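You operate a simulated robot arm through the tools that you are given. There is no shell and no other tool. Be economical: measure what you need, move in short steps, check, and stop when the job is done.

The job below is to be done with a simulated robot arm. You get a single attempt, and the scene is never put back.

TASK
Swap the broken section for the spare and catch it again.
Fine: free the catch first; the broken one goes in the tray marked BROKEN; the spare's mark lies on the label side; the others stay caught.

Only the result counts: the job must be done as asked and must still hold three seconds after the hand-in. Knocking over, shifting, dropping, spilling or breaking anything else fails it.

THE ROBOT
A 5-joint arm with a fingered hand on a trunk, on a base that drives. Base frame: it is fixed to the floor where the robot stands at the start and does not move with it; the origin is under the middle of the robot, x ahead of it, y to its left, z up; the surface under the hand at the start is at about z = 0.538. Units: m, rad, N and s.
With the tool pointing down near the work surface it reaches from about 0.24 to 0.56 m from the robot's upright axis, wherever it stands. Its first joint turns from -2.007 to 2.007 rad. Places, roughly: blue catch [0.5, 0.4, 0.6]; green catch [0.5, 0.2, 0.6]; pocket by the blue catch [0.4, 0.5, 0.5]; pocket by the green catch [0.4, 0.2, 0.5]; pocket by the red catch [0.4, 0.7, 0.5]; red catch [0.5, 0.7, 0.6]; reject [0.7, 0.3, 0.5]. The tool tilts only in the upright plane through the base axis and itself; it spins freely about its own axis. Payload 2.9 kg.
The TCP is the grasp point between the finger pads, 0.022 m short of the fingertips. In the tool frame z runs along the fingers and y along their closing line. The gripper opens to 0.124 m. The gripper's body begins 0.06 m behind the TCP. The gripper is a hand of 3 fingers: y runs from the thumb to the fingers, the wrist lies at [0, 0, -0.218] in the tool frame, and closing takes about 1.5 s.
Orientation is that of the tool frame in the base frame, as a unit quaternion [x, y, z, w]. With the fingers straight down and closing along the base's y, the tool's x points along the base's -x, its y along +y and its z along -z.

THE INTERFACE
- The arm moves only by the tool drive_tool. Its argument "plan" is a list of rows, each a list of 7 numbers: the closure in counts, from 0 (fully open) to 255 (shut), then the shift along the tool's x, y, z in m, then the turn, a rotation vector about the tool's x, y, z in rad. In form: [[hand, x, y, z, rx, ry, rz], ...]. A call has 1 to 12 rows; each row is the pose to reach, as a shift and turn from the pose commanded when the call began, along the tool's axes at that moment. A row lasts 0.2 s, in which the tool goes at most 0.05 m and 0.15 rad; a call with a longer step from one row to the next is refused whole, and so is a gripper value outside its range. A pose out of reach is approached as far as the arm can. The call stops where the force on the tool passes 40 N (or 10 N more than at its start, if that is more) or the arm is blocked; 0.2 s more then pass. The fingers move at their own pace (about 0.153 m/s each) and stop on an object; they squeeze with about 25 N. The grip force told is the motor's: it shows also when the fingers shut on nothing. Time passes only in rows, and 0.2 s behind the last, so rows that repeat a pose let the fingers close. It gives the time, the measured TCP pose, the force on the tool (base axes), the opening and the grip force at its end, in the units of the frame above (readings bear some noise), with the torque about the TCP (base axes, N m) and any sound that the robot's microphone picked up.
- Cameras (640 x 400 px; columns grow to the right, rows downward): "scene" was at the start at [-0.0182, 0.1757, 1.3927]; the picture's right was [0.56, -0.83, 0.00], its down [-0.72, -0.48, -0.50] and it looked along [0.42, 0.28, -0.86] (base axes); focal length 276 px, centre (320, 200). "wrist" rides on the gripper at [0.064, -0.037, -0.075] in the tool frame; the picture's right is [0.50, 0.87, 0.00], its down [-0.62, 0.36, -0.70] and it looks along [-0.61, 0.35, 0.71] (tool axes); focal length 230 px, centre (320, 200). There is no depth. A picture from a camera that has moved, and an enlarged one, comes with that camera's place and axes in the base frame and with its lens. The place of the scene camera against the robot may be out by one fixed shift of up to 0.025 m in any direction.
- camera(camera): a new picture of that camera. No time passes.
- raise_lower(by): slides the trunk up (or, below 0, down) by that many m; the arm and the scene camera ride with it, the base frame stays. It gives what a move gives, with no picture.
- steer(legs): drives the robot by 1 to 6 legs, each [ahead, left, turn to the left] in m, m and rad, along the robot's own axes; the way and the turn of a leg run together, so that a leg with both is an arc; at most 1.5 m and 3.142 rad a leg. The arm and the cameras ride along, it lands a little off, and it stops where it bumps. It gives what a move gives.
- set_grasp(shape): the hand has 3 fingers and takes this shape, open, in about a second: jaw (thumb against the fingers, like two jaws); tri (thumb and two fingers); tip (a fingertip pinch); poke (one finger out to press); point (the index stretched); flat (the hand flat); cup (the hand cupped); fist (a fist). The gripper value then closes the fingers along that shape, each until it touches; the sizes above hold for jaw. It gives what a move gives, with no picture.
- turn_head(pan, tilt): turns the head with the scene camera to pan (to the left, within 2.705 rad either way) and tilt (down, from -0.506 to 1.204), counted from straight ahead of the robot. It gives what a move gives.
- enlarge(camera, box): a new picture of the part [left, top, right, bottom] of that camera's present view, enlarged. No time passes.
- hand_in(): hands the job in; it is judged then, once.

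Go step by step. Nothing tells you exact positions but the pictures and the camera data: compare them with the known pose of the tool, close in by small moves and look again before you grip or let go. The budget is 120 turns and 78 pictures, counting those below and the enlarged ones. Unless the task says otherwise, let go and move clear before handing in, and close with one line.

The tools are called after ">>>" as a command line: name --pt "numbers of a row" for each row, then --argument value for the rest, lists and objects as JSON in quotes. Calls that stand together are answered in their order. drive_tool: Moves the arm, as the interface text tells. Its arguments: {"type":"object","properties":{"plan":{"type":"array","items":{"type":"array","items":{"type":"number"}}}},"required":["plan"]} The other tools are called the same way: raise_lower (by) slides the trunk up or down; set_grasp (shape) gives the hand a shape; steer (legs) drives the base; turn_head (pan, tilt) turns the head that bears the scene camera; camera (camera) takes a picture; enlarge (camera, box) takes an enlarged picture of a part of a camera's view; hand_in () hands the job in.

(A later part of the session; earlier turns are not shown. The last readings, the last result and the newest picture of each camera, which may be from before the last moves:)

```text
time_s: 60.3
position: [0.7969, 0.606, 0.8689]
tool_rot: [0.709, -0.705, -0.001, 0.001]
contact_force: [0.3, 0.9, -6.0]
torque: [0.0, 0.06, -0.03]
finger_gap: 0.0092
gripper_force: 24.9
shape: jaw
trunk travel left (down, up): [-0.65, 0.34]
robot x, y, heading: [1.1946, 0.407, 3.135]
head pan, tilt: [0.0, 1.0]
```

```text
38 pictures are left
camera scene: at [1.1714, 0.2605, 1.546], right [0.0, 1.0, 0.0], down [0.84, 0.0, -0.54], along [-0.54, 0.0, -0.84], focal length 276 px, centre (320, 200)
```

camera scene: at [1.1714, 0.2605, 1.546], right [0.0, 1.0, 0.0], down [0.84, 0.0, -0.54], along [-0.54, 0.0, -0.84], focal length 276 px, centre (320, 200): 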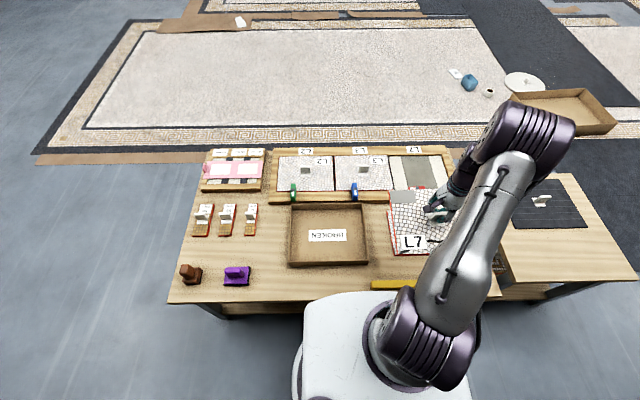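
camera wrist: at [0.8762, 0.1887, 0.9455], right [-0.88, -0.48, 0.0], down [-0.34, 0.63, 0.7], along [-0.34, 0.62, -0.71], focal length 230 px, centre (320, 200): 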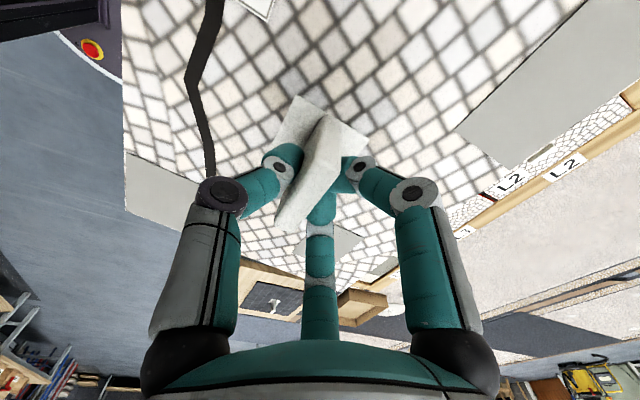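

>>> enlarge --camera "scene" --box '[265, 140, 385, 280]'

```text
2.86 times, centred on (325, 210) of scene
camera zoom: at [1.1714, 0.2605, 1.546], right [0.0, 1.0, 0.0], down [0.84, 0.0, -0.54], along [-0.54, 0.0, -0.84], focal length 788 px, centre (306, 171)
```

zoom: 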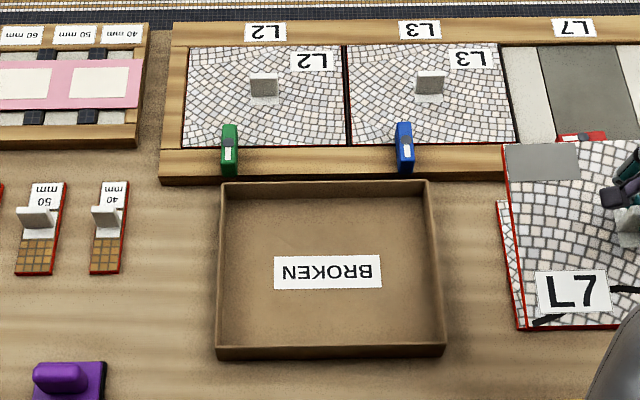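

The tray's centre is about (0.70, 0.295), its opening about a centimetre larger than the tile on each side. I bring the tile over it and lower to just above the rim to compare edges.

>>> drive_tool --pt "255 0.04 0.0 0 0 0 0" --pt "255 0.08 0.0 0 0 0 0" --pt "255 0.12 0.02 0 0 0 0" --pt "255 0.16 0.04 0 0 0 0" --pt "255 0.2 0.06 0 0 0 0" --pt "255 0.24 0.08 0 0 0 0" --pt "255 0.28 0.095 0 0 0 0" --pt "255 0.311 0.095 0.02 0 0 0" --pt "255 0.311 0.095 0.06 0 0 0" --pt "255 0.311 0.095 0.1 0 0 0" --pt "255 0.311 0.095 0.14 0 0 0" --pt "255 0.311 0.095 0.18 0 0 0"

>>> enlarge --camera "scene" --box '[250, 140, 410, 300]'

>>> camera --camera "wrist"

```text
time_s: 62.9
position: [0.7049, 0.2868, 0.6915]
tool_rot: [0.71, -0.704, -0.001, 0.002]
contact_force: [-0.7, 0.5, -6.5]
torque: [-0.04, 0.04, 0.02]
finger_gap: 0.0094
gripper_force: 25.0
shape: jaw
trunk travel left (down, up): [-0.65, 0.34]
robot x, y, heading: [1.1961, 0.4058, 3.133]
head pan, tilt: [0.0, 1.0]
```

```text
2.50 times, centred on (330, 220) of scene
camera zoom: at [1.1705, 0.2575, 1.5458], right [0.0, 1.0, 0.0], down [0.84, 0.0, -0.54], along [-0.54, 0.0, -0.84], focal length 689 px, centre (295, 150)
```

zoom: 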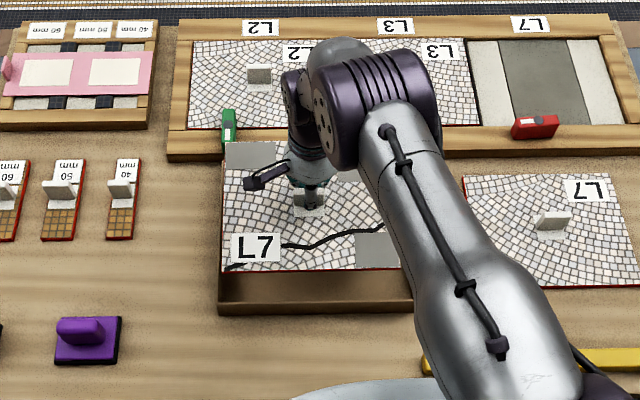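

```text
35 pictures are left
camera wrist: at [0.7433, 0.2226, 0.7659], right [-0.86, -0.51, 0.0], down [-0.36, 0.62, 0.7], along [-0.36, 0.6, -0.71], focal length 230 px, centre (320, 200)
```

wrist: 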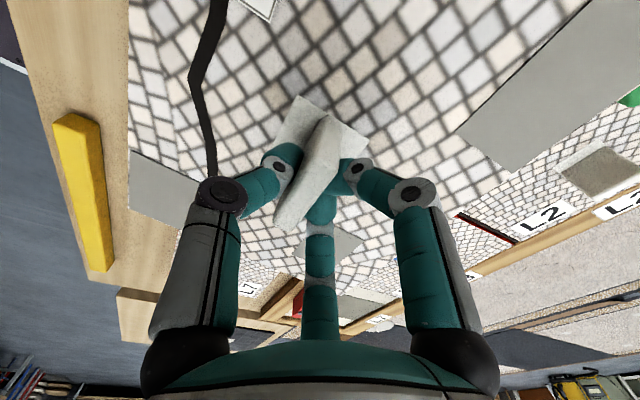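

The tile is nearly aligned; it needs about 7 mm more in +y. I lower it to just above the rim and check.

>>> drive_tool --pt "255 -0.007 0.002 0.01 0 0 -0.006" --pt "255 -0.007 0.002 0.03 0 0 -0.006" --pt "255 -0.007 0.002 0.043 0 0 -0.006" --pt "255 -0.007 0.002 0.043 0 0 -0.006"

>>> enlarge --camera "scene" --box '[270, 160, 390, 280]'

```text
time_s: 63.9
position: [0.7023, 0.2944, 0.6485]
tool_rot: [0.711, -0.703, -0.002, 0.001]
contact_force: [-0.4, 0.0, -6.7]
torque: [-0.02, 0.01, 0.02]
finger_gap: 0.0093
gripper_force: 25.4
shape: jaw
trunk travel left (down, up): [-0.65, 0.34]
robot x, y, heading: [1.1964, 0.4072, 3.138]
head pan, tilt: [0.0, 1.0]
```

```text
3.33 times, centred on (330, 220) of scene
camera zoom: at [1.1712, 0.2579, 1.5458], right [0.0, 1.0, 0.0], down [0.84, 0.0, -0.54], along [-0.54, 0.0, -0.84], focal length 919 px, centre (287, 133)
```

zoom: 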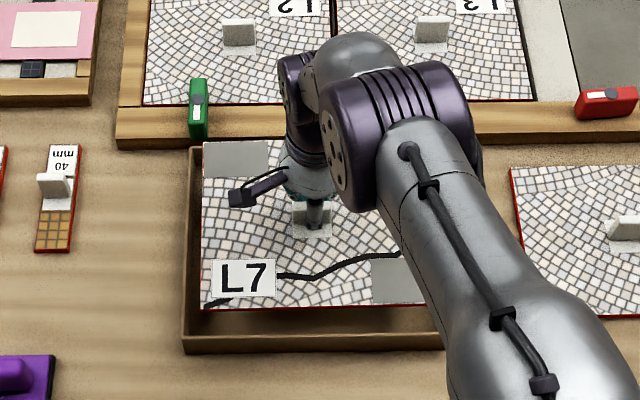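

Clearances look good: about 1 cm all round after a 4 mm trim. I lower into the tray until contact.

>>> drive_tool --pt "255 0.004 0 0.005 0 0 0.011" --pt "255 0.004 0 0.015 0 0 0.011" --pt "255 0.004 0 0.025 0 0 0.011" --pt "255 0.004 0 0.035 0 0 0.011" --pt "255 0.004 0 0.042 0 0 0.011" --pt "255 0.004 0 0.046 0 0 0.011" --pt "255 0.004 0 0.046 0 0 0.011"

>>> enlarge --camera "scene" --box '[270, 160, 390, 280]'

```text
time_s: 65.5
position: [0.7085, 0.2933, 0.6105]
tool_rot: [0.708, -0.706, -0.001, 0.002]
contact_force: [0.9, 0.1, -6.3]
torque: [-0.02, 0.06, -0.02]
finger_gap: 0.0091
gripper_force: 25.0
shape: jaw
out of reach, approached as far as the arm can: row 4, 5, 6, 7
trunk travel left (down, up): [-0.65, 0.34]
robot x, y, heading: [1.1926, 0.408, 3.139]
head pan, tilt: [0.0, 1.0]
```

```text
3.33 times, centred on (330, 220) of scene
camera zoom: at [1.1711, 0.2579, 1.5458], right [0.0, 1.0, 0.0], down [0.84, 0.0, -0.54], along [-0.54, 0.0, -0.84], focal length 919 px, centre (287, 133)
```

zoom: 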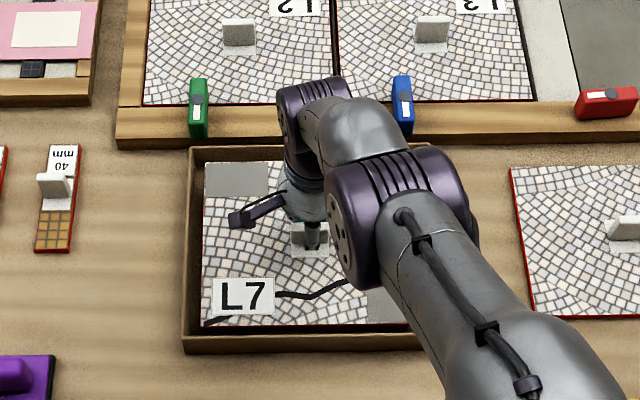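

The arm hit its reach limit because the trunk is still raised. I lower the trunk a little instead, then re-trim.

>>> raise_lower --by -0.008

>>> drive_tool --pt "255 0 0.003 0 0 0 0" --pt "255 0 0.005 0 0 0 0"

```text
time_s: 66.0
position: [0.7076, 0.2935, 0.6021]
tool_rot: [0.708, -0.706, -0.001, 0.002]
contact_force: [0.6, -0.4, -6.1]
torque: [0.03, 0.06, 0.02]
finger_gap: 0.0093
gripper_force: 25.3
shape: jaw
trunk travel left (down, up): [-0.642, 0.348]
robot x, y, heading: [1.1923, 0.4075, 3.137]
head pan, tilt: [0.0, 1.0]
```

```text
time_s: 66.6
position: [0.706, 0.2936, 0.6037]
tool_rot: [0.708, -0.706, -0.001, 0.001]
contact_force: [0.5, 0.7, -5.9]
torque: [-0.02, 0.06, -0.02]
finger_gap: 0.0091
gripper_force: 25.0
shape: jaw
out of reach, approached as far as the arm can: row 2
trunk travel left (down, up): [-0.642, 0.348]
robot x, y, heading: [1.1965, 0.4124, 3.14]
head pan, tilt: [0.0, 1.0]
```

>>> raise_lower --by -0.007

>>> raise_lower --by -0.003

```text
time_s: 67.2
position: [0.7054, 0.2938, 0.5962]
tool_rot: [0.707, -0.707, 0.0, 0.002]
contact_force: [-0.4, -0.5, -7.2]
torque: [0.01, 0.05, -0.02]
finger_gap: 0.0089
gripper_force: 25.8
shape: jaw
trunk travel left (down, up): [-0.635, 0.355]
robot x, y, heading: [1.1925, 0.4047, 3.143]
head pan, tilt: [0.0, 1.0]
```

```text
time_s: 67.7
position: [0.7065, 0.2926, 0.5935]
tool_rot: [0.708, -0.707, -0.001, 0.001]
contact_force: [0.3, 0.3, -6.4]
torque: [-0.01, 0.02, 0.01]
finger_gap: 0.0091
gripper_force: 24.4
shape: jaw
trunk travel left (down, up): [-0.632, 0.358]
robot x, y, heading: [1.1992, 0.4093, 3.139]
head pan, tilt: [0.0, 1.0]
```

>>> raise_lower --by -0.004

>>> raise_lower --by -0.003

>>> enlarge --camera "scene" --box '[270, 160, 390, 280]'

```text
time_s: 68.2
position: [0.7057, 0.2945, 0.5893]
tool_rot: [0.708, -0.706, -0.001, 0.002]
contact_force: [0.3, 0.7, -6.2]
torque: [-0.04, 0.04, -0.01]
finger_gap: 0.0092
gripper_force: 24.6
shape: jaw
trunk travel left (down, up): [-0.628, 0.362]
robot x, y, heading: [1.1972, 0.407, 3.136]
head pan, tilt: [0.0, 1.0]
```

```text
time_s: 68.8
position: [0.7066, 0.2943, 0.5866]
tool_rot: [0.708, -0.706, -0.001, 0.002]
contact_force: [0.3, -0.8, -5.6]
torque: [-0.05, -0.01, 0.0]
finger_gap: 0.0093
gripper_force: 24.8
shape: jaw
trunk travel left (down, up): [-0.625, 0.365]
robot x, y, heading: [1.1946, 0.4077, 3.14]
head pan, tilt: [0.0, 1.0]
```

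```text
3.33 times, centred on (330, 220) of scene
camera zoom: at [1.1713, 0.2579, 1.5207], right [0.0, 1.0, 0.0], down [0.84, 0.0, -0.54], along [-0.54, 0.0, -0.84], focal length 919 px, centre (287, 133)
```

zoom: 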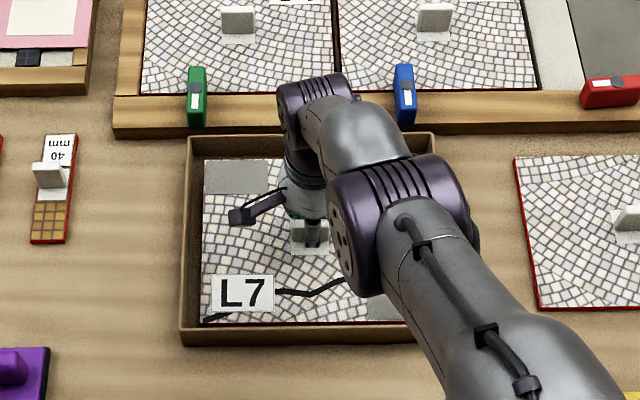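

>>> raise_lower --by -0.004

>>> raise_lower --by -0.004

```text
time_s: 69.3
position: [0.7061, 0.2938, 0.5825]
tool_rot: [0.707, -0.707, -0.001, 0.001]
contact_force: [-0.9, -0.3, -5.2]
torque: [-0.03, -0.07, -0.02]
finger_gap: 0.0094
gripper_force: 24.8
shape: jaw
trunk travel left (down, up): [-0.621, 0.369]
robot x, y, heading: [1.1968, 0.4095, 3.139]
head pan, tilt: [0.0, 1.0]
```

```text
time_s: 69.8
position: [0.706, 0.2937, 0.5794]
tool_rot: [0.708, -0.706, 0.0, 0.002]
contact_force: [-1.5, 0.1, -4.3]
torque: [-0.01, -0.16, 0.03]
finger_gap: 0.0092
gripper_force: 25.1
shape: jaw
trunk travel left (down, up): [-0.617, 0.373]
robot x, y, heading: [1.1978, 0.4087, 3.137]
head pan, tilt: [0.0, 1.0]
```

>>> enlarge --camera "scene" --box '[275, 200, 375, 290]'

```text
4.44 times, centred on (325, 245) of scene
camera zoom: at [1.1713, 0.258, 1.5128], right [0.0, 1.0, 0.0], down [0.84, 0.0, -0.54], along [-0.54, 0.0, -0.84], focal length 1226 px, centre (298, 0)
```

zoom: 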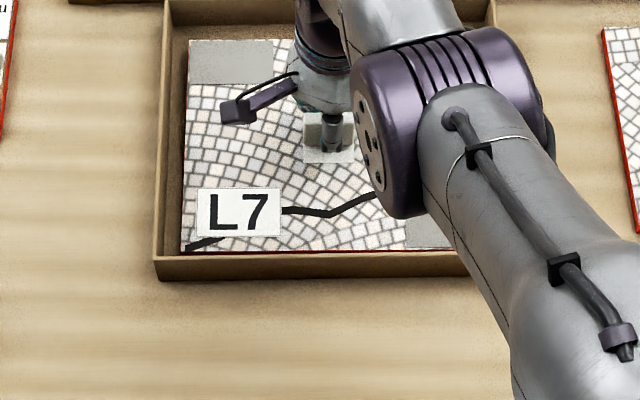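

The tile's near edge brushes the tray's near wall; I shift 5 mm away from it and continue down.

>>> drive_tool --pt "255 0 0.003 -0.003 0 0 0" --pt "255 0 0.006 -0.003 0 0 0" --pt "255 0 0.006 0.002 0 0 0" --pt "255 0 0.006 0.005 0 0 0" --pt "255 0 0.006 0.005 0 0 0"

>>> enlarge --camera "scene" --box '[275, 200, 375, 290]'

```text
time_s: 71.0
position: [0.7059, 0.2951, 0.5798]
tool_rot: [0.708, -0.706, 0.0, 0.002]
contact_force: [-0.2, 0.6, -3.9]
torque: [-0.02, -0.12, -0.02]
finger_gap: 0.009
gripper_force: 24.9
shape: jaw
out of reach, approached as far as the arm can: row 2, 3, 4, 5
trunk travel left (down, up): [-0.617, 0.373]
robot x, y, heading: [1.1996, 0.4115, 3.136]
head pan, tilt: [0.0, 1.0]
```

```text
4.44 times, centred on (325, 245) of scene
camera zoom: at [1.1712, 0.258, 1.5128], right [0.0, 1.0, 0.0], down [0.84, 0.0, -0.54], along [-0.54, 0.0, -0.84], focal length 1226 px, centre (298, 0)
```

zoom: 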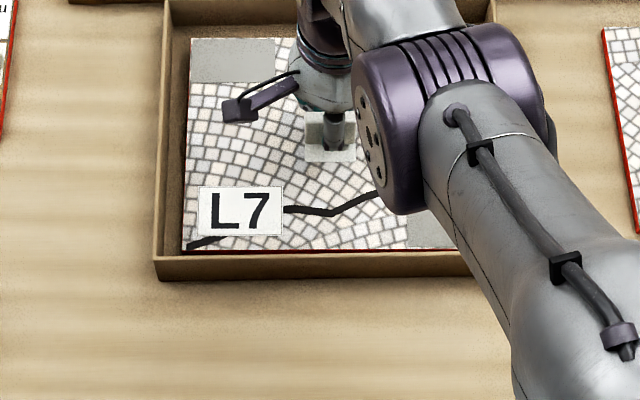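

The raised trunk is limiting the arm's low reach. I lift the tile clear, lower the trunk properly, and come down again.

>>> drive_tool --pt "255 0 0 -0.03 0 0 0" --pt "255 0 0 -0.06 0 0 0" --pt "255 0 0 -0.1 0 0 0" --pt "255 0 0 -0.14 0 0 0" --pt "255 0 0 -0.18 0 0 0"

>>> raise_lower --by -0.1

```text
time_s: 72.2
position: [0.7072, 0.2955, 0.7607]
tool_rot: [0.708, -0.707, -0.001, 0.001]
contact_force: [0.3, 0.7, -6.6]
torque: [-0.03, -0.01, 0.01]
finger_gap: 0.0093
gripper_force: 25.7
shape: jaw
trunk travel left (down, up): [-0.617, 0.373]
robot x, y, heading: [1.1952, 0.408, 3.133]
head pan, tilt: [0.0, 1.0]
```

```text
time_s: 73.5
position: [0.7067, 0.296, 0.6597]
tool_rot: [0.708, -0.706, -0.001, 0.003]
contact_force: [-0.2, 0.7, -7.2]
torque: [-0.01, 0.0, 0.0]
finger_gap: 0.0091
gripper_force: 25.2
shape: jaw
trunk travel left (down, up): [-0.517, 0.473]
robot x, y, heading: [1.1998, 0.4104, 3.14]
head pan, tilt: [0.0, 1.0]
```

Now I lower again with the tile shifted 6 mm away from the near wall.

>>> drive_tool --pt "255 0.001 0.006 0.02 0 0 0" --pt "255 0.001 0.006 0.04 0 0 0" --pt "255 0.001 0.006 0.06 0 0 0" --pt "255 0.001 0.006 0.07 0 0 0" --pt "255 0.001 0.006 0.077 0 0 0" --pt "255 0.001 0.006 0.08 0 0 0" --pt "255 0.001 0.006 0.083 0 0 0" --pt "255 0.001 0.006 0.083 0 0 0"

>>> enlarge --camera "scene" --box '[270, 180, 390, 290]'

```text
time_s: 75.3
position: [0.6993, 0.2938, 0.5773]
tool_rot: [0.708, -0.706, 0.0, 0.001]
contact_force: [-1.3, -0.2, -3.6]
torque: [-0.02, -0.2, 0.0]
finger_gap: 0.0093
gripper_force: 25.1
shape: jaw
trunk travel left (down, up): [-0.517, 0.473]
robot x, y, heading: [1.1944, 0.408, 3.141]
head pan, tilt: [0.0, 1.0]
```

```text
3.64 times, centred on (330, 235) of scene
camera zoom: at [1.1713, 0.258, 1.4128], right [0.0, 1.0, 0.0], down [0.84, 0.0, -0.54], along [-0.54, 0.0, -0.84], focal length 1003 px, centre (284, 73)
```

zoom: 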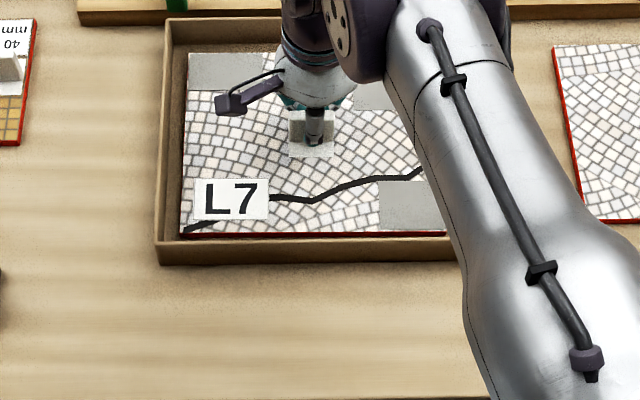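

The tile is well inside and touching the floor at one edge. I lower a few millimetres more to set it flat.

>>> drive_tool --pt "255 0 0 0.002 0 0 0" --pt "255 0 0 0.004 0 0 0" --pt "255 0 0 0.006 0 0 0" --pt "255 0 0 0.006 0 0 0"

```text
time_s: 76.3
position: [0.6996, 0.2938, 0.5731]
tool_rot: [0.707, -0.707, -0.003, 0.005]
contact_force: [-6.0, -2.8, 27.4]
torque: [-0.06, -0.3, 0.0]
finger_gap: 0.0103
gripper_force: 25.3
shape: jaw
trunk travel left (down, up): [-0.517, 0.473]
robot x, y, heading: [1.1957, 0.4083, 3.139]
head pan, tilt: [0.0, 1.0]
```

Seated. I ease off, release and rise.

>>> drive_tool --pt "255 0 0 -0.003 0 0 0" --pt "200 0 0 -0.003 0 0 0" --pt "120 0 0 -0.003 0 0 0" --pt "80 0 0 -0.003 0 0 0" --pt "80 0 0 -0.003 0 0 0" --pt "80 0 0 -0.02 0 0 0" --pt "80 0 0 -0.06 0 0 0" --pt "80 0 0 -0.1 0 0 0" --pt "80 0 0 -0.14 0 0 0"

>>> camera --camera "wrist"

```text
time_s: 78.3
position: [0.7016, 0.2965, 0.7124]
tool_rot: [0.707, -0.707, -0.002, 0.001]
contact_force: [0.0, 0.7, -0.1]
torque: [0.01, 0.02, 0.03]
finger_gap: 0.085
gripper_force: 0.1
shape: jaw
trunk travel left (down, up): [-0.517, 0.473]
robot x, y, heading: [1.1986, 0.4095, 3.139]
head pan, tilt: [0.0, 1.0]
```

```text
28 pictures are left
camera wrist: at [0.7404, 0.2323, 0.7869], right [-0.87, -0.5, 0.0], down [-0.35, 0.62, 0.7], along [-0.35, 0.61, -0.71], focal length 230 px, centre (320, 200)
```

wrist: 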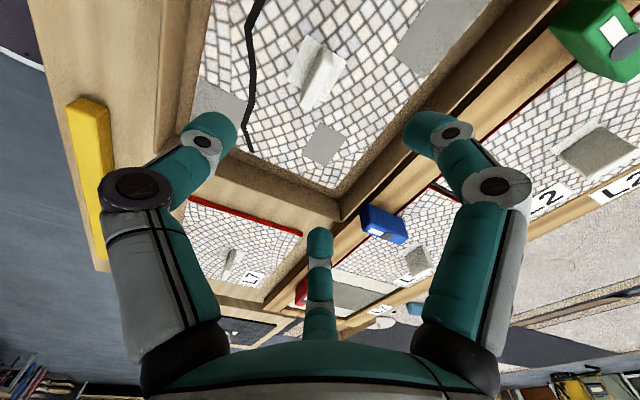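

The broken section lies flat in the BROKEN tray. Next I slide along to the spare.

>>> steer --legs '[[0, -0.27, 0]]'

>>> drive_tool --pt "60 -0.03 0.01 0 0 0 0" --pt "60 -0.06 0.02 0 0 0 0" --pt "60 -0.09 0.025 0 0 0 0" --pt "60 -0.1 0.025 0 0 0 0"

>>> camera --camera "wrist"

```text
time_s: 80.2
position: [0.7028, 0.5626, 0.7131]
tool_rot: [0.707, -0.707, 0.0, 0.002]
contact_force: [-0.5, -0.5, 0.1]
torque: [-0.02, -0.01, -0.02]
finger_gap: 0.0847
gripper_force: 0.0
shape: jaw
trunk travel left (down, up): [-0.517, 0.473]
robot x, y, heading: [1.1934, 0.6774, 3.137]
head pan, tilt: [0.0, 1.0]
```

```text
time_s: 81.2
position: [0.6765, 0.6615, 0.7109]
tool_rot: [0.708, -0.706, -0.001, 0.002]
contact_force: [0.4, -0.1, -0.1]
torque: [0.02, 0.01, -0.02]
finger_gap: 0.0946
gripper_force: 0.1
shape: jaw
trunk travel left (down, up): [-0.517, 0.473]
robot x, y, heading: [1.1964, 0.6742, 3.135]
head pan, tilt: [0.0, 1.0]
```

```text
27 pictures are left
camera wrist: at [0.7151, 0.5981, 0.7849], right [-0.86, -0.5, 0.0], down [-0.35, 0.62, 0.7], along [-0.36, 0.61, -0.71], focal length 230 px, centre (320, 200)
```

wrist: 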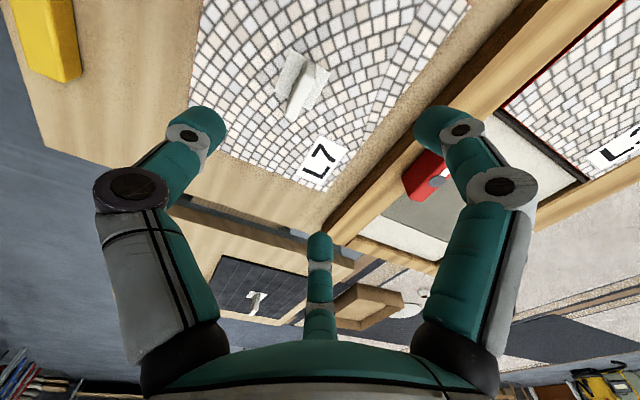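

>>> enlarge --camera "wrist" --box '[180, 0, 480, 200]'

>>> enlarge --camera "wrist" --box '[240, 30, 360, 150]'

```text
2.00 times, centred on (330, 100) of wrist
camera zoom: at [0.7151, 0.5981, 0.7849], right [-0.86, -0.5, 0.0], down [-0.35, 0.62, 0.7], along [-0.36, 0.61, -0.71], focal length 460 px, centre (300, 400)
```

zoom: 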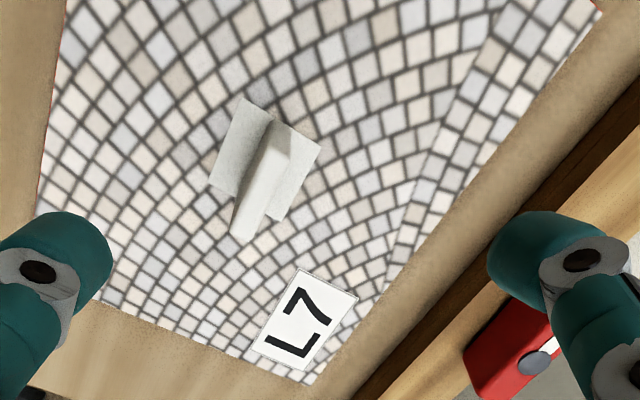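

```text
3.33 times, centred on (300, 90) of wrist
camera zoom: at [0.7151, 0.5981, 0.7849], right [-0.86, -0.5, 0.0], down [-0.35, 0.62, 0.7], along [-0.36, 0.61, -0.71], focal length 767 px, centre (387, 567)
```

zoom: 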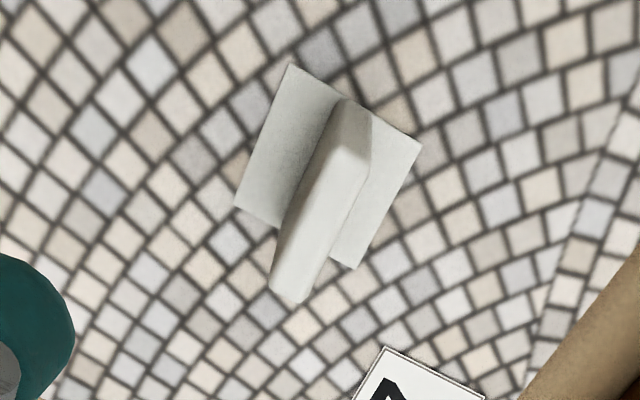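

The spare's L7 mark is on the pocket-label side already, so it needs no net turn. Its fin is at (0.691, 0.669); I align and descend over it.

>>> drive_tool --pt "60 -0.0075 -0.0145 0.03 0 0 -0.015" --pt "60 -0.0075 -0.0145 0.07 0 0 -0.015" --pt "60 -0.0075 -0.0145 0.1 0 0 -0.015" --pt "60 -0.0075 -0.0145 0.118 0 0 -0.015" --pt "60 -0.0075 -0.0145 0.126 0 0 -0.015" --pt "60 -0.0075 -0.0145 0.126 0 0 -0.015"

>>> camera --camera "wrist"

```text
time_s: 82.6
position: [0.6901, 0.6679, 0.5844]
tool_rot: [0.713, -0.701, -0.003, 0.002]
contact_force: [0.1, 0.3, -0.3]
torque: [-0.01, 0.01, 0.0]
finger_gap: 0.0947
gripper_force: 0.1
shape: jaw
trunk travel left (down, up): [-0.517, 0.473]
robot x, y, heading: [1.199, 0.6772, 3.137]
head pan, tilt: [0.0, 1.0]
```

```text
24 pictures are left
camera wrist: at [0.7305, 0.6047, 0.6587], right [-0.86, -0.51, 0.0], down [-0.36, 0.61, 0.7], along [-0.36, 0.6, -0.71], focal length 230 px, centre (320, 200)
```

wrist: 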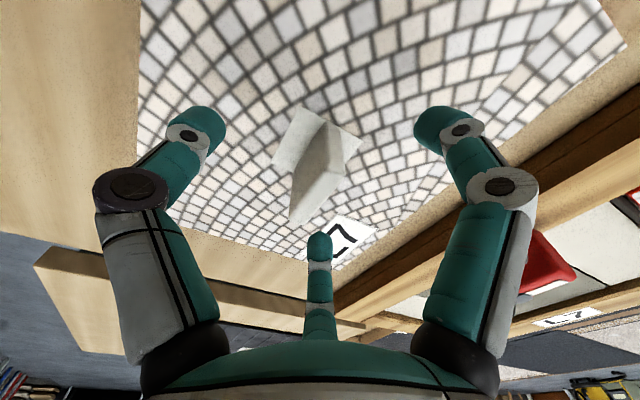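

The fin is about 4 mm off-centre; I trim and close.

>>> drive_tool --pt "60 0 -0.004 0.002 0 0 0" --pt "150 0 -0.004 0.002 0 0 0" --pt "255 0 -0.004 0.002 0 0 0" --pt "255 0 -0.004 0.002 0 0 0" --pt "255 0 -0.004 0.002 0 0 0" --pt "255 0 -0.004 0.002 0 0 0" --pt "255 0 -0.004 0.002 0 0 0"

```text
time_s: 84.2
position: [0.6962, 0.6688, 0.5813]
tool_rot: [0.713, -0.701, -0.001, 0.002]
contact_force: [0.1, -0.5, 0.9]
torque: [-0.02, -0.05, 0.22]
finger_gap: 0.0123
gripper_force: 24.9
shape: jaw
trunk travel left (down, up): [-0.517, 0.473]
robot x, y, heading: [1.1958, 0.6745, 3.14]
head pan, tilt: [0.0, 1.0]
```

Gripped. I lift the spare and inspect it.

>>> drive_tool --pt "255 0 0 -0.005 0 0 0" --pt "255 0 0 -0.015 0 0 0" --pt "255 0 0 -0.03 0 0 0" --pt "255 0 0 -0.06 0 0 0" --pt "255 0 0 -0.1 0 0 0" --pt "255 0 0 -0.14 0 0 0" --pt "255 0 0 -0.18 0 0 0"

>>> camera --camera "wrist"

>>> camera --camera "scene"

```text
time_s: 85.8
position: [0.6968, 0.6704, 0.7648]
tool_rot: [0.713, -0.701, -0.001, 0.001]
contact_force: [0.6, -0.4, -6.9]
torque: [-0.05, -0.06, 0.02]
finger_gap: 0.0087
gripper_force: 25.0
shape: jaw
trunk travel left (down, up): [-0.517, 0.473]
robot x, y, heading: [1.1961, 0.6773, 3.14]
head pan, tilt: [0.0, 1.0]
```

```text
23 pictures are left
camera wrist: at [0.7355, 0.6067, 0.8392], right [-0.86, -0.51, 0.0], down [-0.36, 0.61, 0.7], along [-0.36, 0.6, -0.71], focal length 230 px, centre (320, 200)
```

wrist: 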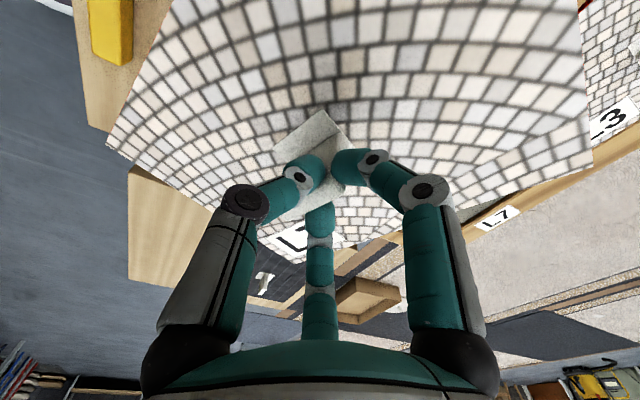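

```text
22 pictures are left
camera scene: at [1.1728, 0.5245, 1.4128], right [0.0, 1.0, 0.0], down [0.84, 0.0, -0.54], along [-0.54, 0.0, -0.84], focal length 276 px, centre (320, 200)
```

scene: 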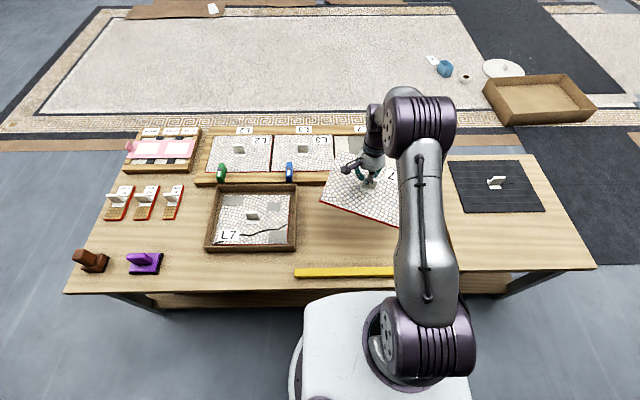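

The spare twisted in the grip as it lifted. I measure the twist so I can set it back down square and re-grip.

>>> enlarge --camera "scene" --box '[290, 120, 430, 240]'

```text
3.33 times, centred on (360, 180) of scene
camera zoom: at [1.1728, 0.5245, 1.4128], right [0.0, 1.0, 0.0], down [0.84, 0.0, -0.54], along [-0.54, 0.0, -0.84], focal length 919 px, centre (187, 267)
```

zoom: 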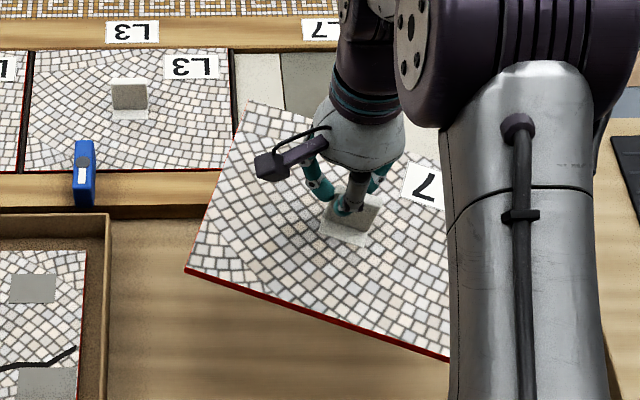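

The tile is turned about 0.38 rad. I rotate it square, set it down in its place and let go to re-grip better centred.

>>> drive_tool --pt "255 0 0 0 0 0 -0.13" --pt "255 0 0 0 0 0 -0.26" --pt "255 0 0 0 0 0 -0.379" --pt "255 0 0 0.04 0 0 -0.379" --pt "255 0 0 0.08 0 0 -0.379" --pt "255 0 0 0.12 0 0 -0.379" --pt "255 0 0 0.155 0 0 -0.379" --pt "255 0 0 0.17 0 0 -0.379" --pt "255 0 0 0.177 0 0 -0.379" --pt "255 0 0 0.18 0 0 -0.379" --pt "255 0 0 0.182 0 0 -0.379"

```text
time_s: 88.2
position: [0.6944, 0.6692, 0.5824]
tool_rot: [0.833, -0.554, -0.003, 0.002]
contact_force: [2.5, -2.1, 10.0]
torque: [0.17, -0.03, 0.09]
finger_gap: 0.0087
gripper_force: 25.2
shape: jaw
trunk travel left (down, up): [-0.517, 0.473]
robot x, y, heading: [1.1937, 0.6722, 3.14]
head pan, tilt: [0.0, 1.0]
```

>>> drive_tool --pt "200 0 0 -0.001 0 0 0" --pt "120 0 0 -0.001 0 0 0" --pt "60 0 0 -0.001 0 0 0" --pt "60 0 0 -0.001 0 0 0" --pt "60 0 0 -0.03 0 0 0" --pt "60 0 0 -0.07 0 0 0" --pt "60 0 0 -0.1 0 0 0.13" --pt "60 0 0 -0.12 0 0 0.26" --pt "60 0 0 -0.126 0 0 0.397" --pt "60 0 0 -0.126 0 0 0.397"

>>> enlarge --camera "wrist" --box '[180, 0, 480, 200]'

```text
time_s: 90.4
position: [0.6962, 0.6705, 0.708]
tool_rot: [-0.706, 0.708, 0.001, -0.001]
contact_force: [-0.3, 0.1, -0.5]
torque: [-0.01, -0.01, -0.02]
finger_gap: 0.0945
gripper_force: 0.0
shape: jaw
trunk travel left (down, up): [-0.517, 0.473]
robot x, y, heading: [1.196, 0.6773, 3.142]
head pan, tilt: [0.0, 1.0]
```

```text
2.00 times, centred on (330, 100) of wrist
camera zoom: at [0.7343, 0.6049, 0.7821], right [-0.87, -0.5, 0.0], down [-0.35, 0.62, 0.7], along [-0.35, 0.61, -0.71], focal length 460 px, centre (300, 400)
```

zoom: 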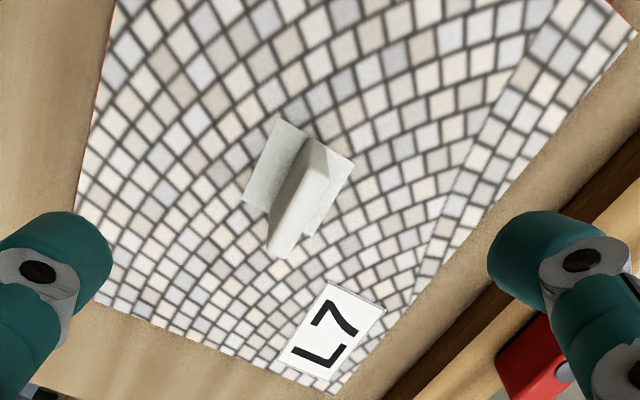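

The spare is square again with its fin at (0.695, 0.676), about 6 mm further left than my last grip. I descend centred on it and close, watching the torque.

>>> drive_tool --pt "60 -0.0065 0.001 0.03 0 0 -0.01" --pt "60 -0.0065 0.001 0.07 0 0 -0.01" --pt "60 -0.0065 0.001 0.1 0 0 -0.01" --pt "60 -0.0065 0.001 0.118 0 0 -0.01" --pt "60 -0.0065 0.001 0.125 0 0 -0.01" --pt "60 -0.0065 0.001 0.125 0 0 -0.01"

>>> enlarge --camera "wrist" --box '[160, 60, 480, 260]'

>>> drive_tool --pt "150 0 0 0 0 0 0" --pt "255 0 0 0 0 0 0" --pt "255 0 0 0 0 0 0" --pt "255 0 0 0 0 0 0" --pt "255 0 0 0 0 0 0" --pt "255 0 0 0 0 0 0" --pt "255 0 0 0 0 0 0"

>>> enlarge --camera "wrist" --box '[160, 60, 480, 260]'

```text
time_s: 91.8
position: [0.6958, 0.6764, 0.5829]
tool_rot: [0.71, -0.704, -0.001, 0.001]
contact_force: [0.2, -0.4, -0.2]
torque: [0.02, -0.02, 0.02]
finger_gap: 0.0946
gripper_force: 0.1
shape: jaw
trunk travel left (down, up): [-0.517, 0.473]
robot x, y, heading: [1.1962, 0.6761, 3.139]
head pan, tilt: [0.0, 1.0]
```

```text
2.00 times, centred on (320, 160) of wrist
camera zoom: at [0.7341, 0.6121, 0.6568], right [-0.86, -0.51, 0.0], down [-0.36, 0.61, 0.7], along [-0.36, 0.6, -0.71], focal length 460 px, centre (320, 280)
```

zoom: 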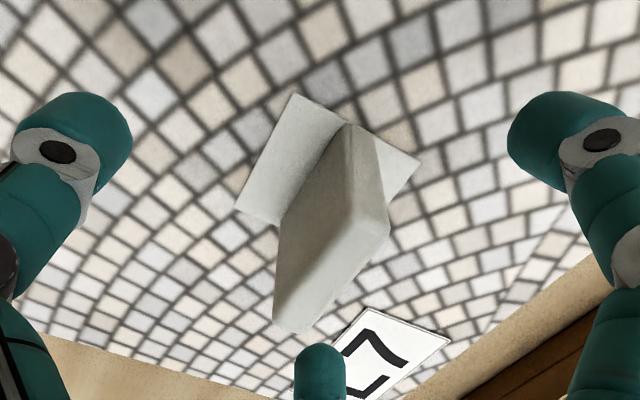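

```text
time_s: 93.4
position: [0.6946, 0.6743, 0.5827]
tool_rot: [0.71, -0.704, -0.002, 0.002]
contact_force: [0.1, 0.2, -0.7]
torque: [0.0, -0.07, 0.31]
finger_gap: 0.0147
gripper_force: 25.1
shape: jaw
trunk travel left (down, up): [-0.517, 0.473]
robot x, y, heading: [1.1964, 0.6768, 3.138]
head pan, tilt: [0.0, 1.0]
```

```text
2.00 times, centred on (320, 160) of wrist
camera zoom: at [0.734, 0.6121, 0.6567], right [-0.86, -0.51, 0.0], down [-0.36, 0.61, 0.7], along [-0.36, 0.6, -0.71], focal length 460 px, centre (320, 280)
```

zoom: 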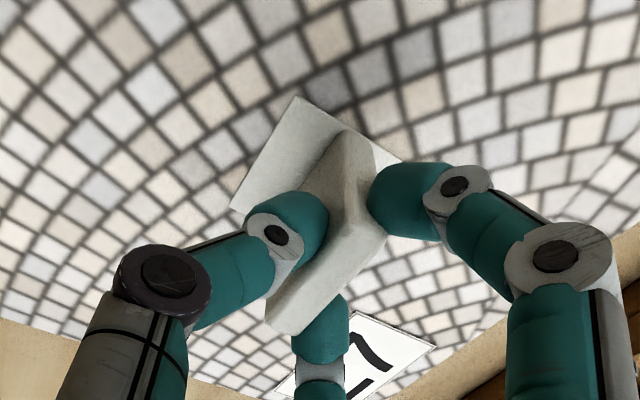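

Torque shows one finger missing the fin: re-triangulating, the spare sits about 12 mm lower than I assumed and its fin is nearer y = 0.682. I open, rise and measure again.

>>> drive_tool --pt "200 0 0 0 0 0 0" --pt "120 0 0 0 0 0 0" --pt "60 0 0 0 0 0 0" --pt "60 0 0 0 0 0 0" --pt "60 -0.006 0 -0.04 0 0 0" --pt "60 -0.006 0 -0.08 0 0 0" --pt "60 -0.006 0 -0.125 0 0 0" --pt "60 -0.006 0 -0.125 0 0 0"

>>> enlarge --camera "wrist" --box '[180, 0, 480, 200]'

```text
time_s: 95.2
position: [0.6943, 0.6806, 0.7075]
tool_rot: [0.71, -0.704, -0.001, 0.001]
contact_force: [1.0, -0.2, 0.7]
torque: [-0.02, -0.02, -0.02]
finger_gap: 0.0948
gripper_force: 0.1
shape: jaw
trunk travel left (down, up): [-0.517, 0.473]
robot x, y, heading: [1.1948, 0.6738, 3.137]
head pan, tilt: [0.0, 1.0]
```

```text
2.00 times, centred on (330, 100) of wrist
camera zoom: at [0.7338, 0.616, 0.782], right [-0.86, -0.51, 0.0], down [-0.36, 0.61, 0.7], along [-0.36, 0.6, -0.71], focal length 460 px, centre (300, 400)
```

zoom: 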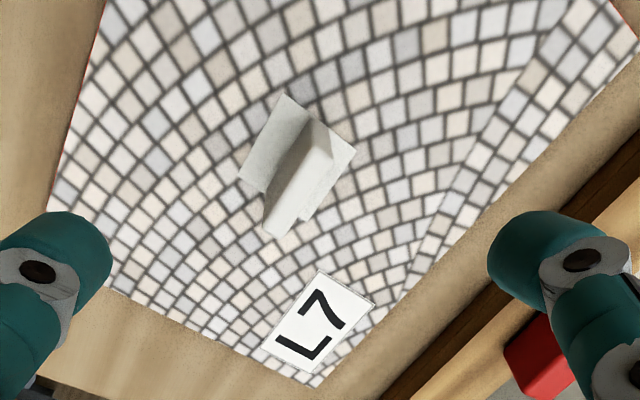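

Fin centre (0.696, 0.686), turned by about -0.065 rad, surface lower than the pocket tile's. I align to that and go 11 mm deeper before closing.

>>> drive_tool --pt "60 -0.0054 -0.0014 0.03 0 0 0.07" --pt "60 -0.0054 -0.0014 0.07 0 0 0.07" --pt "60 -0.0054 -0.0014 0.1 0 0 0.07" --pt "60 -0.0054 -0.0014 0.12 0 0 0.07" --pt "60 -0.0054 -0.0014 0.1355 0 0 0.07" --pt "60 -0.0054 -0.0014 0.1355 0 0 0.07" --pt "150 -0.0054 -0.0014 0.1355 0 0 0.07" --pt "255 -0.0054 -0.0014 0.1355 0 0 0.07" --pt "255 -0.0054 -0.0014 0.1355 0 0 0.07" --pt "255 -0.0054 -0.0014 0.1355 0 0 0.07" --pt "255 -0.0054 -0.0014 0.1355 0 0 0.07" --pt "255 -0.0054 -0.0014 0.1355 0 0 0.07"

>>> enlarge --camera "wrist" --box '[160, 60, 480, 260]'

```text
time_s: 97.8
position: [0.6942, 0.6865, 0.5735]
tool_rot: [-0.685, 0.729, 0.003, -0.001]
contact_force: [-3.5, 0.2, 1.7]
torque: [0.03, -0.01, 0.0]
finger_gap: 0.0129
gripper_force: 24.9
shape: jaw
trunk travel left (down, up): [-0.517, 0.473]
robot x, y, heading: [1.1987, 0.6751, 3.133]
head pan, tilt: [0.0, 1.0]
```

```text
2.00 times, centred on (320, 160) of wrist
camera zoom: at [0.7287, 0.621, 0.6475], right [-0.89, -0.45, 0.0], down [-0.32, 0.64, 0.7], along [-0.32, 0.63, -0.71], focal length 460 px, centre (320, 280)
```

zoom: 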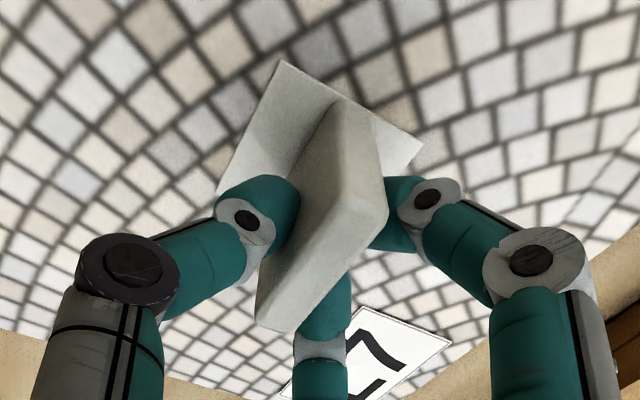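

Torque is zero and both fingers are on the fin. I lift.

>>> drive_tool --pt "255 0 0 -0.005 0 0 0" --pt "255 0 0 -0.015 0 0 0" --pt "255 0 0 -0.03 0 0 0" --pt "255 0 0 -0.06 0 0 0" --pt "255 0 0 -0.1 0 0 0" --pt "255 0 0 -0.14 0 0 0" --pt "255 0 0 -0.18 0 0 0" --pt "255 0 0 -0.22 0 0 0" --pt "255 0 0 -0.26 0 0 0"

>>> camera --camera "wrist"

```text
time_s: 99.8
position: [0.696, 0.6858, 0.8317]
tool_rot: [-0.685, 0.729, 0.001, 0.0]
contact_force: [0.6, 0.8, -6.4]
torque: [0.03, -0.02, -0.01]
finger_gap: 0.0087
gripper_force: 25.6
shape: jaw
trunk travel left (down, up): [-0.517, 0.473]
robot x, y, heading: [1.1973, 0.6733, 3.136]
head pan, tilt: [0.0, 1.0]
```

```text
15 pictures are left
camera wrist: at [0.7305, 0.62, 0.9071], right [-0.89, -0.45, 0.0], down [-0.32, 0.64, 0.7], along [-0.31, 0.63, -0.71], focal length 230 px, centre (320, 200)
```

wrist: 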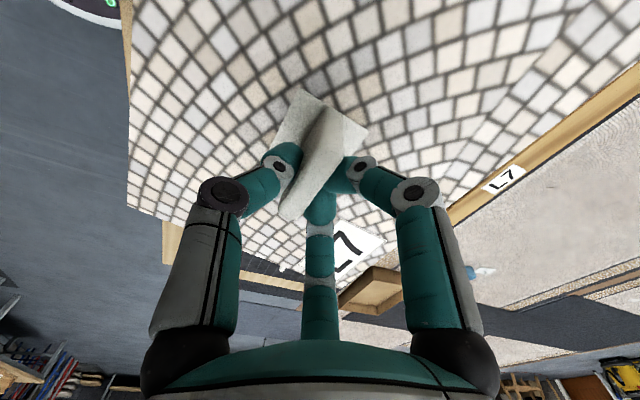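

The spare now hangs true. I drive back around to the front the same way.

>>> steer --legs '[[0, 1.5, 0], [0, 0, -3.136]]'

```text
time_s: 114.6
position: [1.6919, -0.8323, 0.8314]
tool_rot: [0.715, 0.699, 0.001, 0.001]
contact_force: [1.2, 0.2, -7.6]
torque: [-0.01, -0.02, -0.02]
finger_gap: 0.0082
gripper_force: 24.9
shape: jaw
trunk travel left (down, up): [-0.517, 0.473]
robot x, y, heading: [1.1896, -0.8403, 0.036]
head pan, tilt: [0.0, 1.0]
```

>>> steer --legs '[[0, 0, -0.036], [-1.19, 0, 0]]'

```text
time_s: 121.1
position: [0.487, -0.8503, 0.832]
tool_rot: [0.729, 0.685, 0.001, 0.001]
contact_force: [0.0, -1.0, -5.8]
torque: [-0.04, -0.05, -0.01]
finger_gap: 0.0086
gripper_force: 25.0
shape: jaw
trunk travel left (down, up): [-0.517, 0.473]
robot x, y, heading: [-0.0142, -0.8372, -0.002]
head pan, tilt: [0.0, 1.0]
```

Back in front of the table's end. Here, in free space, I spin the tool half a turn so the mark will face the label side in the pocket.

>>> drive_tool --pt "255 0 0 0 0 0 -0.1335" --pt "255 0 0 0 0 0 -0.267" --pt "255 0 0 0 0 0 -0.4005" --pt "255 0 0 0 0 0 -0.534" --pt "255 0 0 0 0 0 -0.6675" --pt "255 0 0 0 0 0 -0.801" --pt "255 0 0 0 0 0 -0.9345" --pt "255 0 0 0 0 0 -1.068" --pt "255 0 0 0 0 0 -1.2015" --pt "255 0 0 0 0 0 -1.335" --pt "255 0 0 0 0 0 -1.4685" --pt "255 0 0 0 0 0 -1.602"

>>> drive_tool --pt "255 0 0 0 0 0 -0.1335" --pt "255 0 0 0 0 0 -0.267" --pt "255 0 0 0 0 0 -0.4005" --pt "255 0 0 0 0 0 -0.534" --pt "255 0 0 0 0 0 -0.6675" --pt "255 0 0 0 0 0 -0.801" --pt "255 0 0 0 0 0 -0.9345" --pt "255 0 0 0 0 0 -1.068" --pt "255 0 0 0 0 0 -1.2015" --pt "255 0 0 0 0 0 -1.335" --pt "255 0 0 0 0 0 -1.4685" --pt "255 0 0 0 0 0 -1.602"

>>> steer --legs '[[0, 1.4, 0]]'

```text
time_s: 123.7
position: [0.4858, -0.8516, 0.8312]
tool_rot: [0.015, 1.0, 0.0, 0.002]
contact_force: [-0.2, -1.7, -6.4]
torque: [0.0, -0.03, -0.02]
finger_gap: 0.0081
gripper_force: 25.5
shape: jaw
trunk travel left (down, up): [-0.517, 0.473]
robot x, y, heading: [-0.017, -0.8387, -0.009]
head pan, tilt: [0.0, 1.0]
```

```text
time_s: 126.3
position: [0.4834, -0.7905, 0.8314]
tool_rot: [-0.7, 0.714, -0.001, 0.001]
contact_force: [-0.8, 0.3, -6.5]
torque: [0.0, 0.02, -0.04]
finger_gap: 0.0083
gripper_force: 24.7
shape: jaw
out of reach, approached as far as the arm can: row 11, 12
trunk travel left (down, up): [-0.517, 0.473]
robot x, y, heading: [-0.0149, -0.8377, -0.0]
head pan, tilt: [0.0, 1.0]
```

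```text
time_s: 133.3
position: [0.5012, 0.5826, 0.8328]
tool_rot: [-0.679, 0.734, -0.002, 0.001]
contact_force: [0.5, -0.8, -6.0]
torque: [0.07, 0.02, 0.01]
finger_gap: 0.0083
gripper_force: 25.3
shape: jaw
trunk travel left (down, up): [-0.517, 0.473]
robot x, y, heading: [0.0066, 0.561, -0.055]
head pan, tilt: [0.0, 1.0]
```

The spin joint is close to its limit but placing from the right of the pocket leaves margin. I fix the heading and bring the spare above the pocket.

>>> steer --legs '[[-0.005, 0, 0.055]]'

```text
time_s: 134.1
position: [0.4935, 0.6104, 0.8316]
tool_rot: [-0.7, 0.714, -0.002, 0.0]
contact_force: [0.7, 0.2, -6.7]
torque: [-0.02, 0.01, 0.0]
finger_gap: 0.0086
gripper_force: 25.1
shape: jaw
trunk travel left (down, up): [-0.517, 0.473]
robot x, y, heading: [-0.0003, 0.5593, -0.002]
head pan, tilt: [0.0, 1.0]
```

>>> drive_tool --pt "255 -0.03 0.025 0 0 0 -0.005" --pt "255 -0.06 0.05 0 0 0 -0.01" --pt "255 -0.09 0.075 0 0 0 -0.02" --pt "255 -0.112 0.097 0.02 0 0 -0.02" --pt "255 -0.112 0.097 0.06 0 0 -0.02" --pt "255 -0.112 0.097 0.1 0 0 -0.02" --pt "255 -0.112 0.097 0.13 0 0 -0.02" --pt "255 -0.112 0.097 0.13 0 0 -0.02"

>>> enlarge --camera "scene" --box '[240, 180, 400, 310]'

```text
time_s: 135.9
position: [0.4005, 0.7261, 0.7002]
tool_rot: [0.707, -0.707, 0.001, -0.002]
contact_force: [0.1, -0.6, -6.1]
torque: [0.0, 0.0, 0.0]
finger_gap: 0.0082
gripper_force: 24.8
shape: jaw
trunk travel left (down, up): [-0.517, 0.473]
robot x, y, heading: [-0.0001, 0.564, 0.001]
head pan, tilt: [0.0, 1.0]
```

```text
3.08 times, centred on (320, 245) of scene
camera zoom: at [-0.0062, 0.6999, 1.4128], right [0.0, -1.0, 0.0], down [-0.84, 0.0, -0.54], along [0.54, 0.0, -0.84], focal length 848 px, centre (320, 62)
```

zoom: 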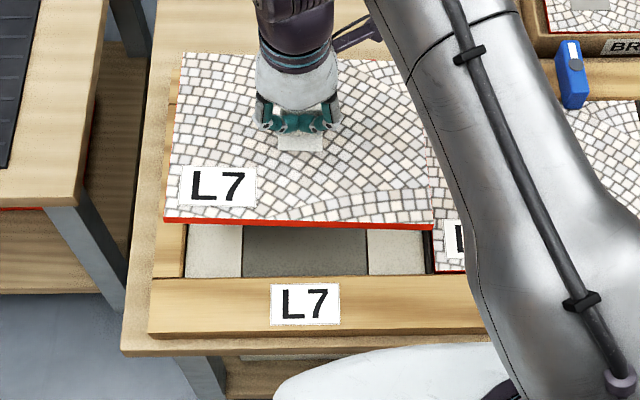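

The spare is about 0.04 rad off square and 4 mm off. I trim and lower to just above the pocket.

>>> drive_tool --pt "255 0.004 0.0035 0.02 0 0 -0.04" --pt "255 0.004 0.0035 0.04 0 0 -0.04" --pt "255 0.004 0.0035 0.06 0 0 -0.04" --pt "255 0.004 0.0035 0.078 0 0 -0.04" --pt "255 0.004 0.0035 0.078 0 0 -0.04"

>>> enlarge --camera "scene" --box '[260, 200, 380, 310]'

```text
time_s: 137.1
position: [0.3973, 0.72, 0.6233]
tool_rot: [0.72, -0.694, 0.0, -0.001]
contact_force: [-0.7, 0.3, -6.5]
torque: [-0.03, 0.03, -0.06]
finger_gap: 0.0085
gripper_force: 25.2
shape: jaw
trunk travel left (down, up): [-0.517, 0.473]
robot x, y, heading: [-0.0045, 0.5618, 0.0]
head pan, tilt: [0.0, 1.0]
```

```text
3.64 times, centred on (320, 255) of scene
camera zoom: at [-0.0061, 0.6999, 1.4128], right [0.0, -1.0, 0.0], down [-0.84, 0.0, -0.54], along [0.54, 0.0, -0.84], focal length 1003 px, centre (320, 0)
```

zoom: 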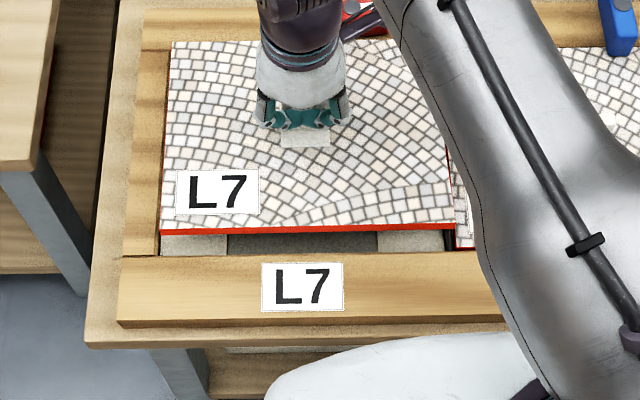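

I zoom on the near edge to judge squareness against the rail.

>>> enlarge --camera "scene" --box '[285, 230, 375, 286]'

```text
7.11 times, centred on (330, 258) of scene
camera zoom: at [-0.0061, 0.6999, 1.4128], right [0.0, -1.0, 0.0], down [-0.84, 0.0, -0.54], along [0.54, 0.0, -0.84], focal length 1961 px, centre (249, -212)
```

zoom: 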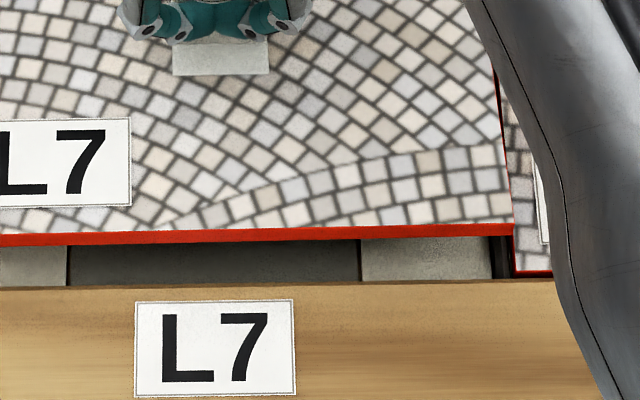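

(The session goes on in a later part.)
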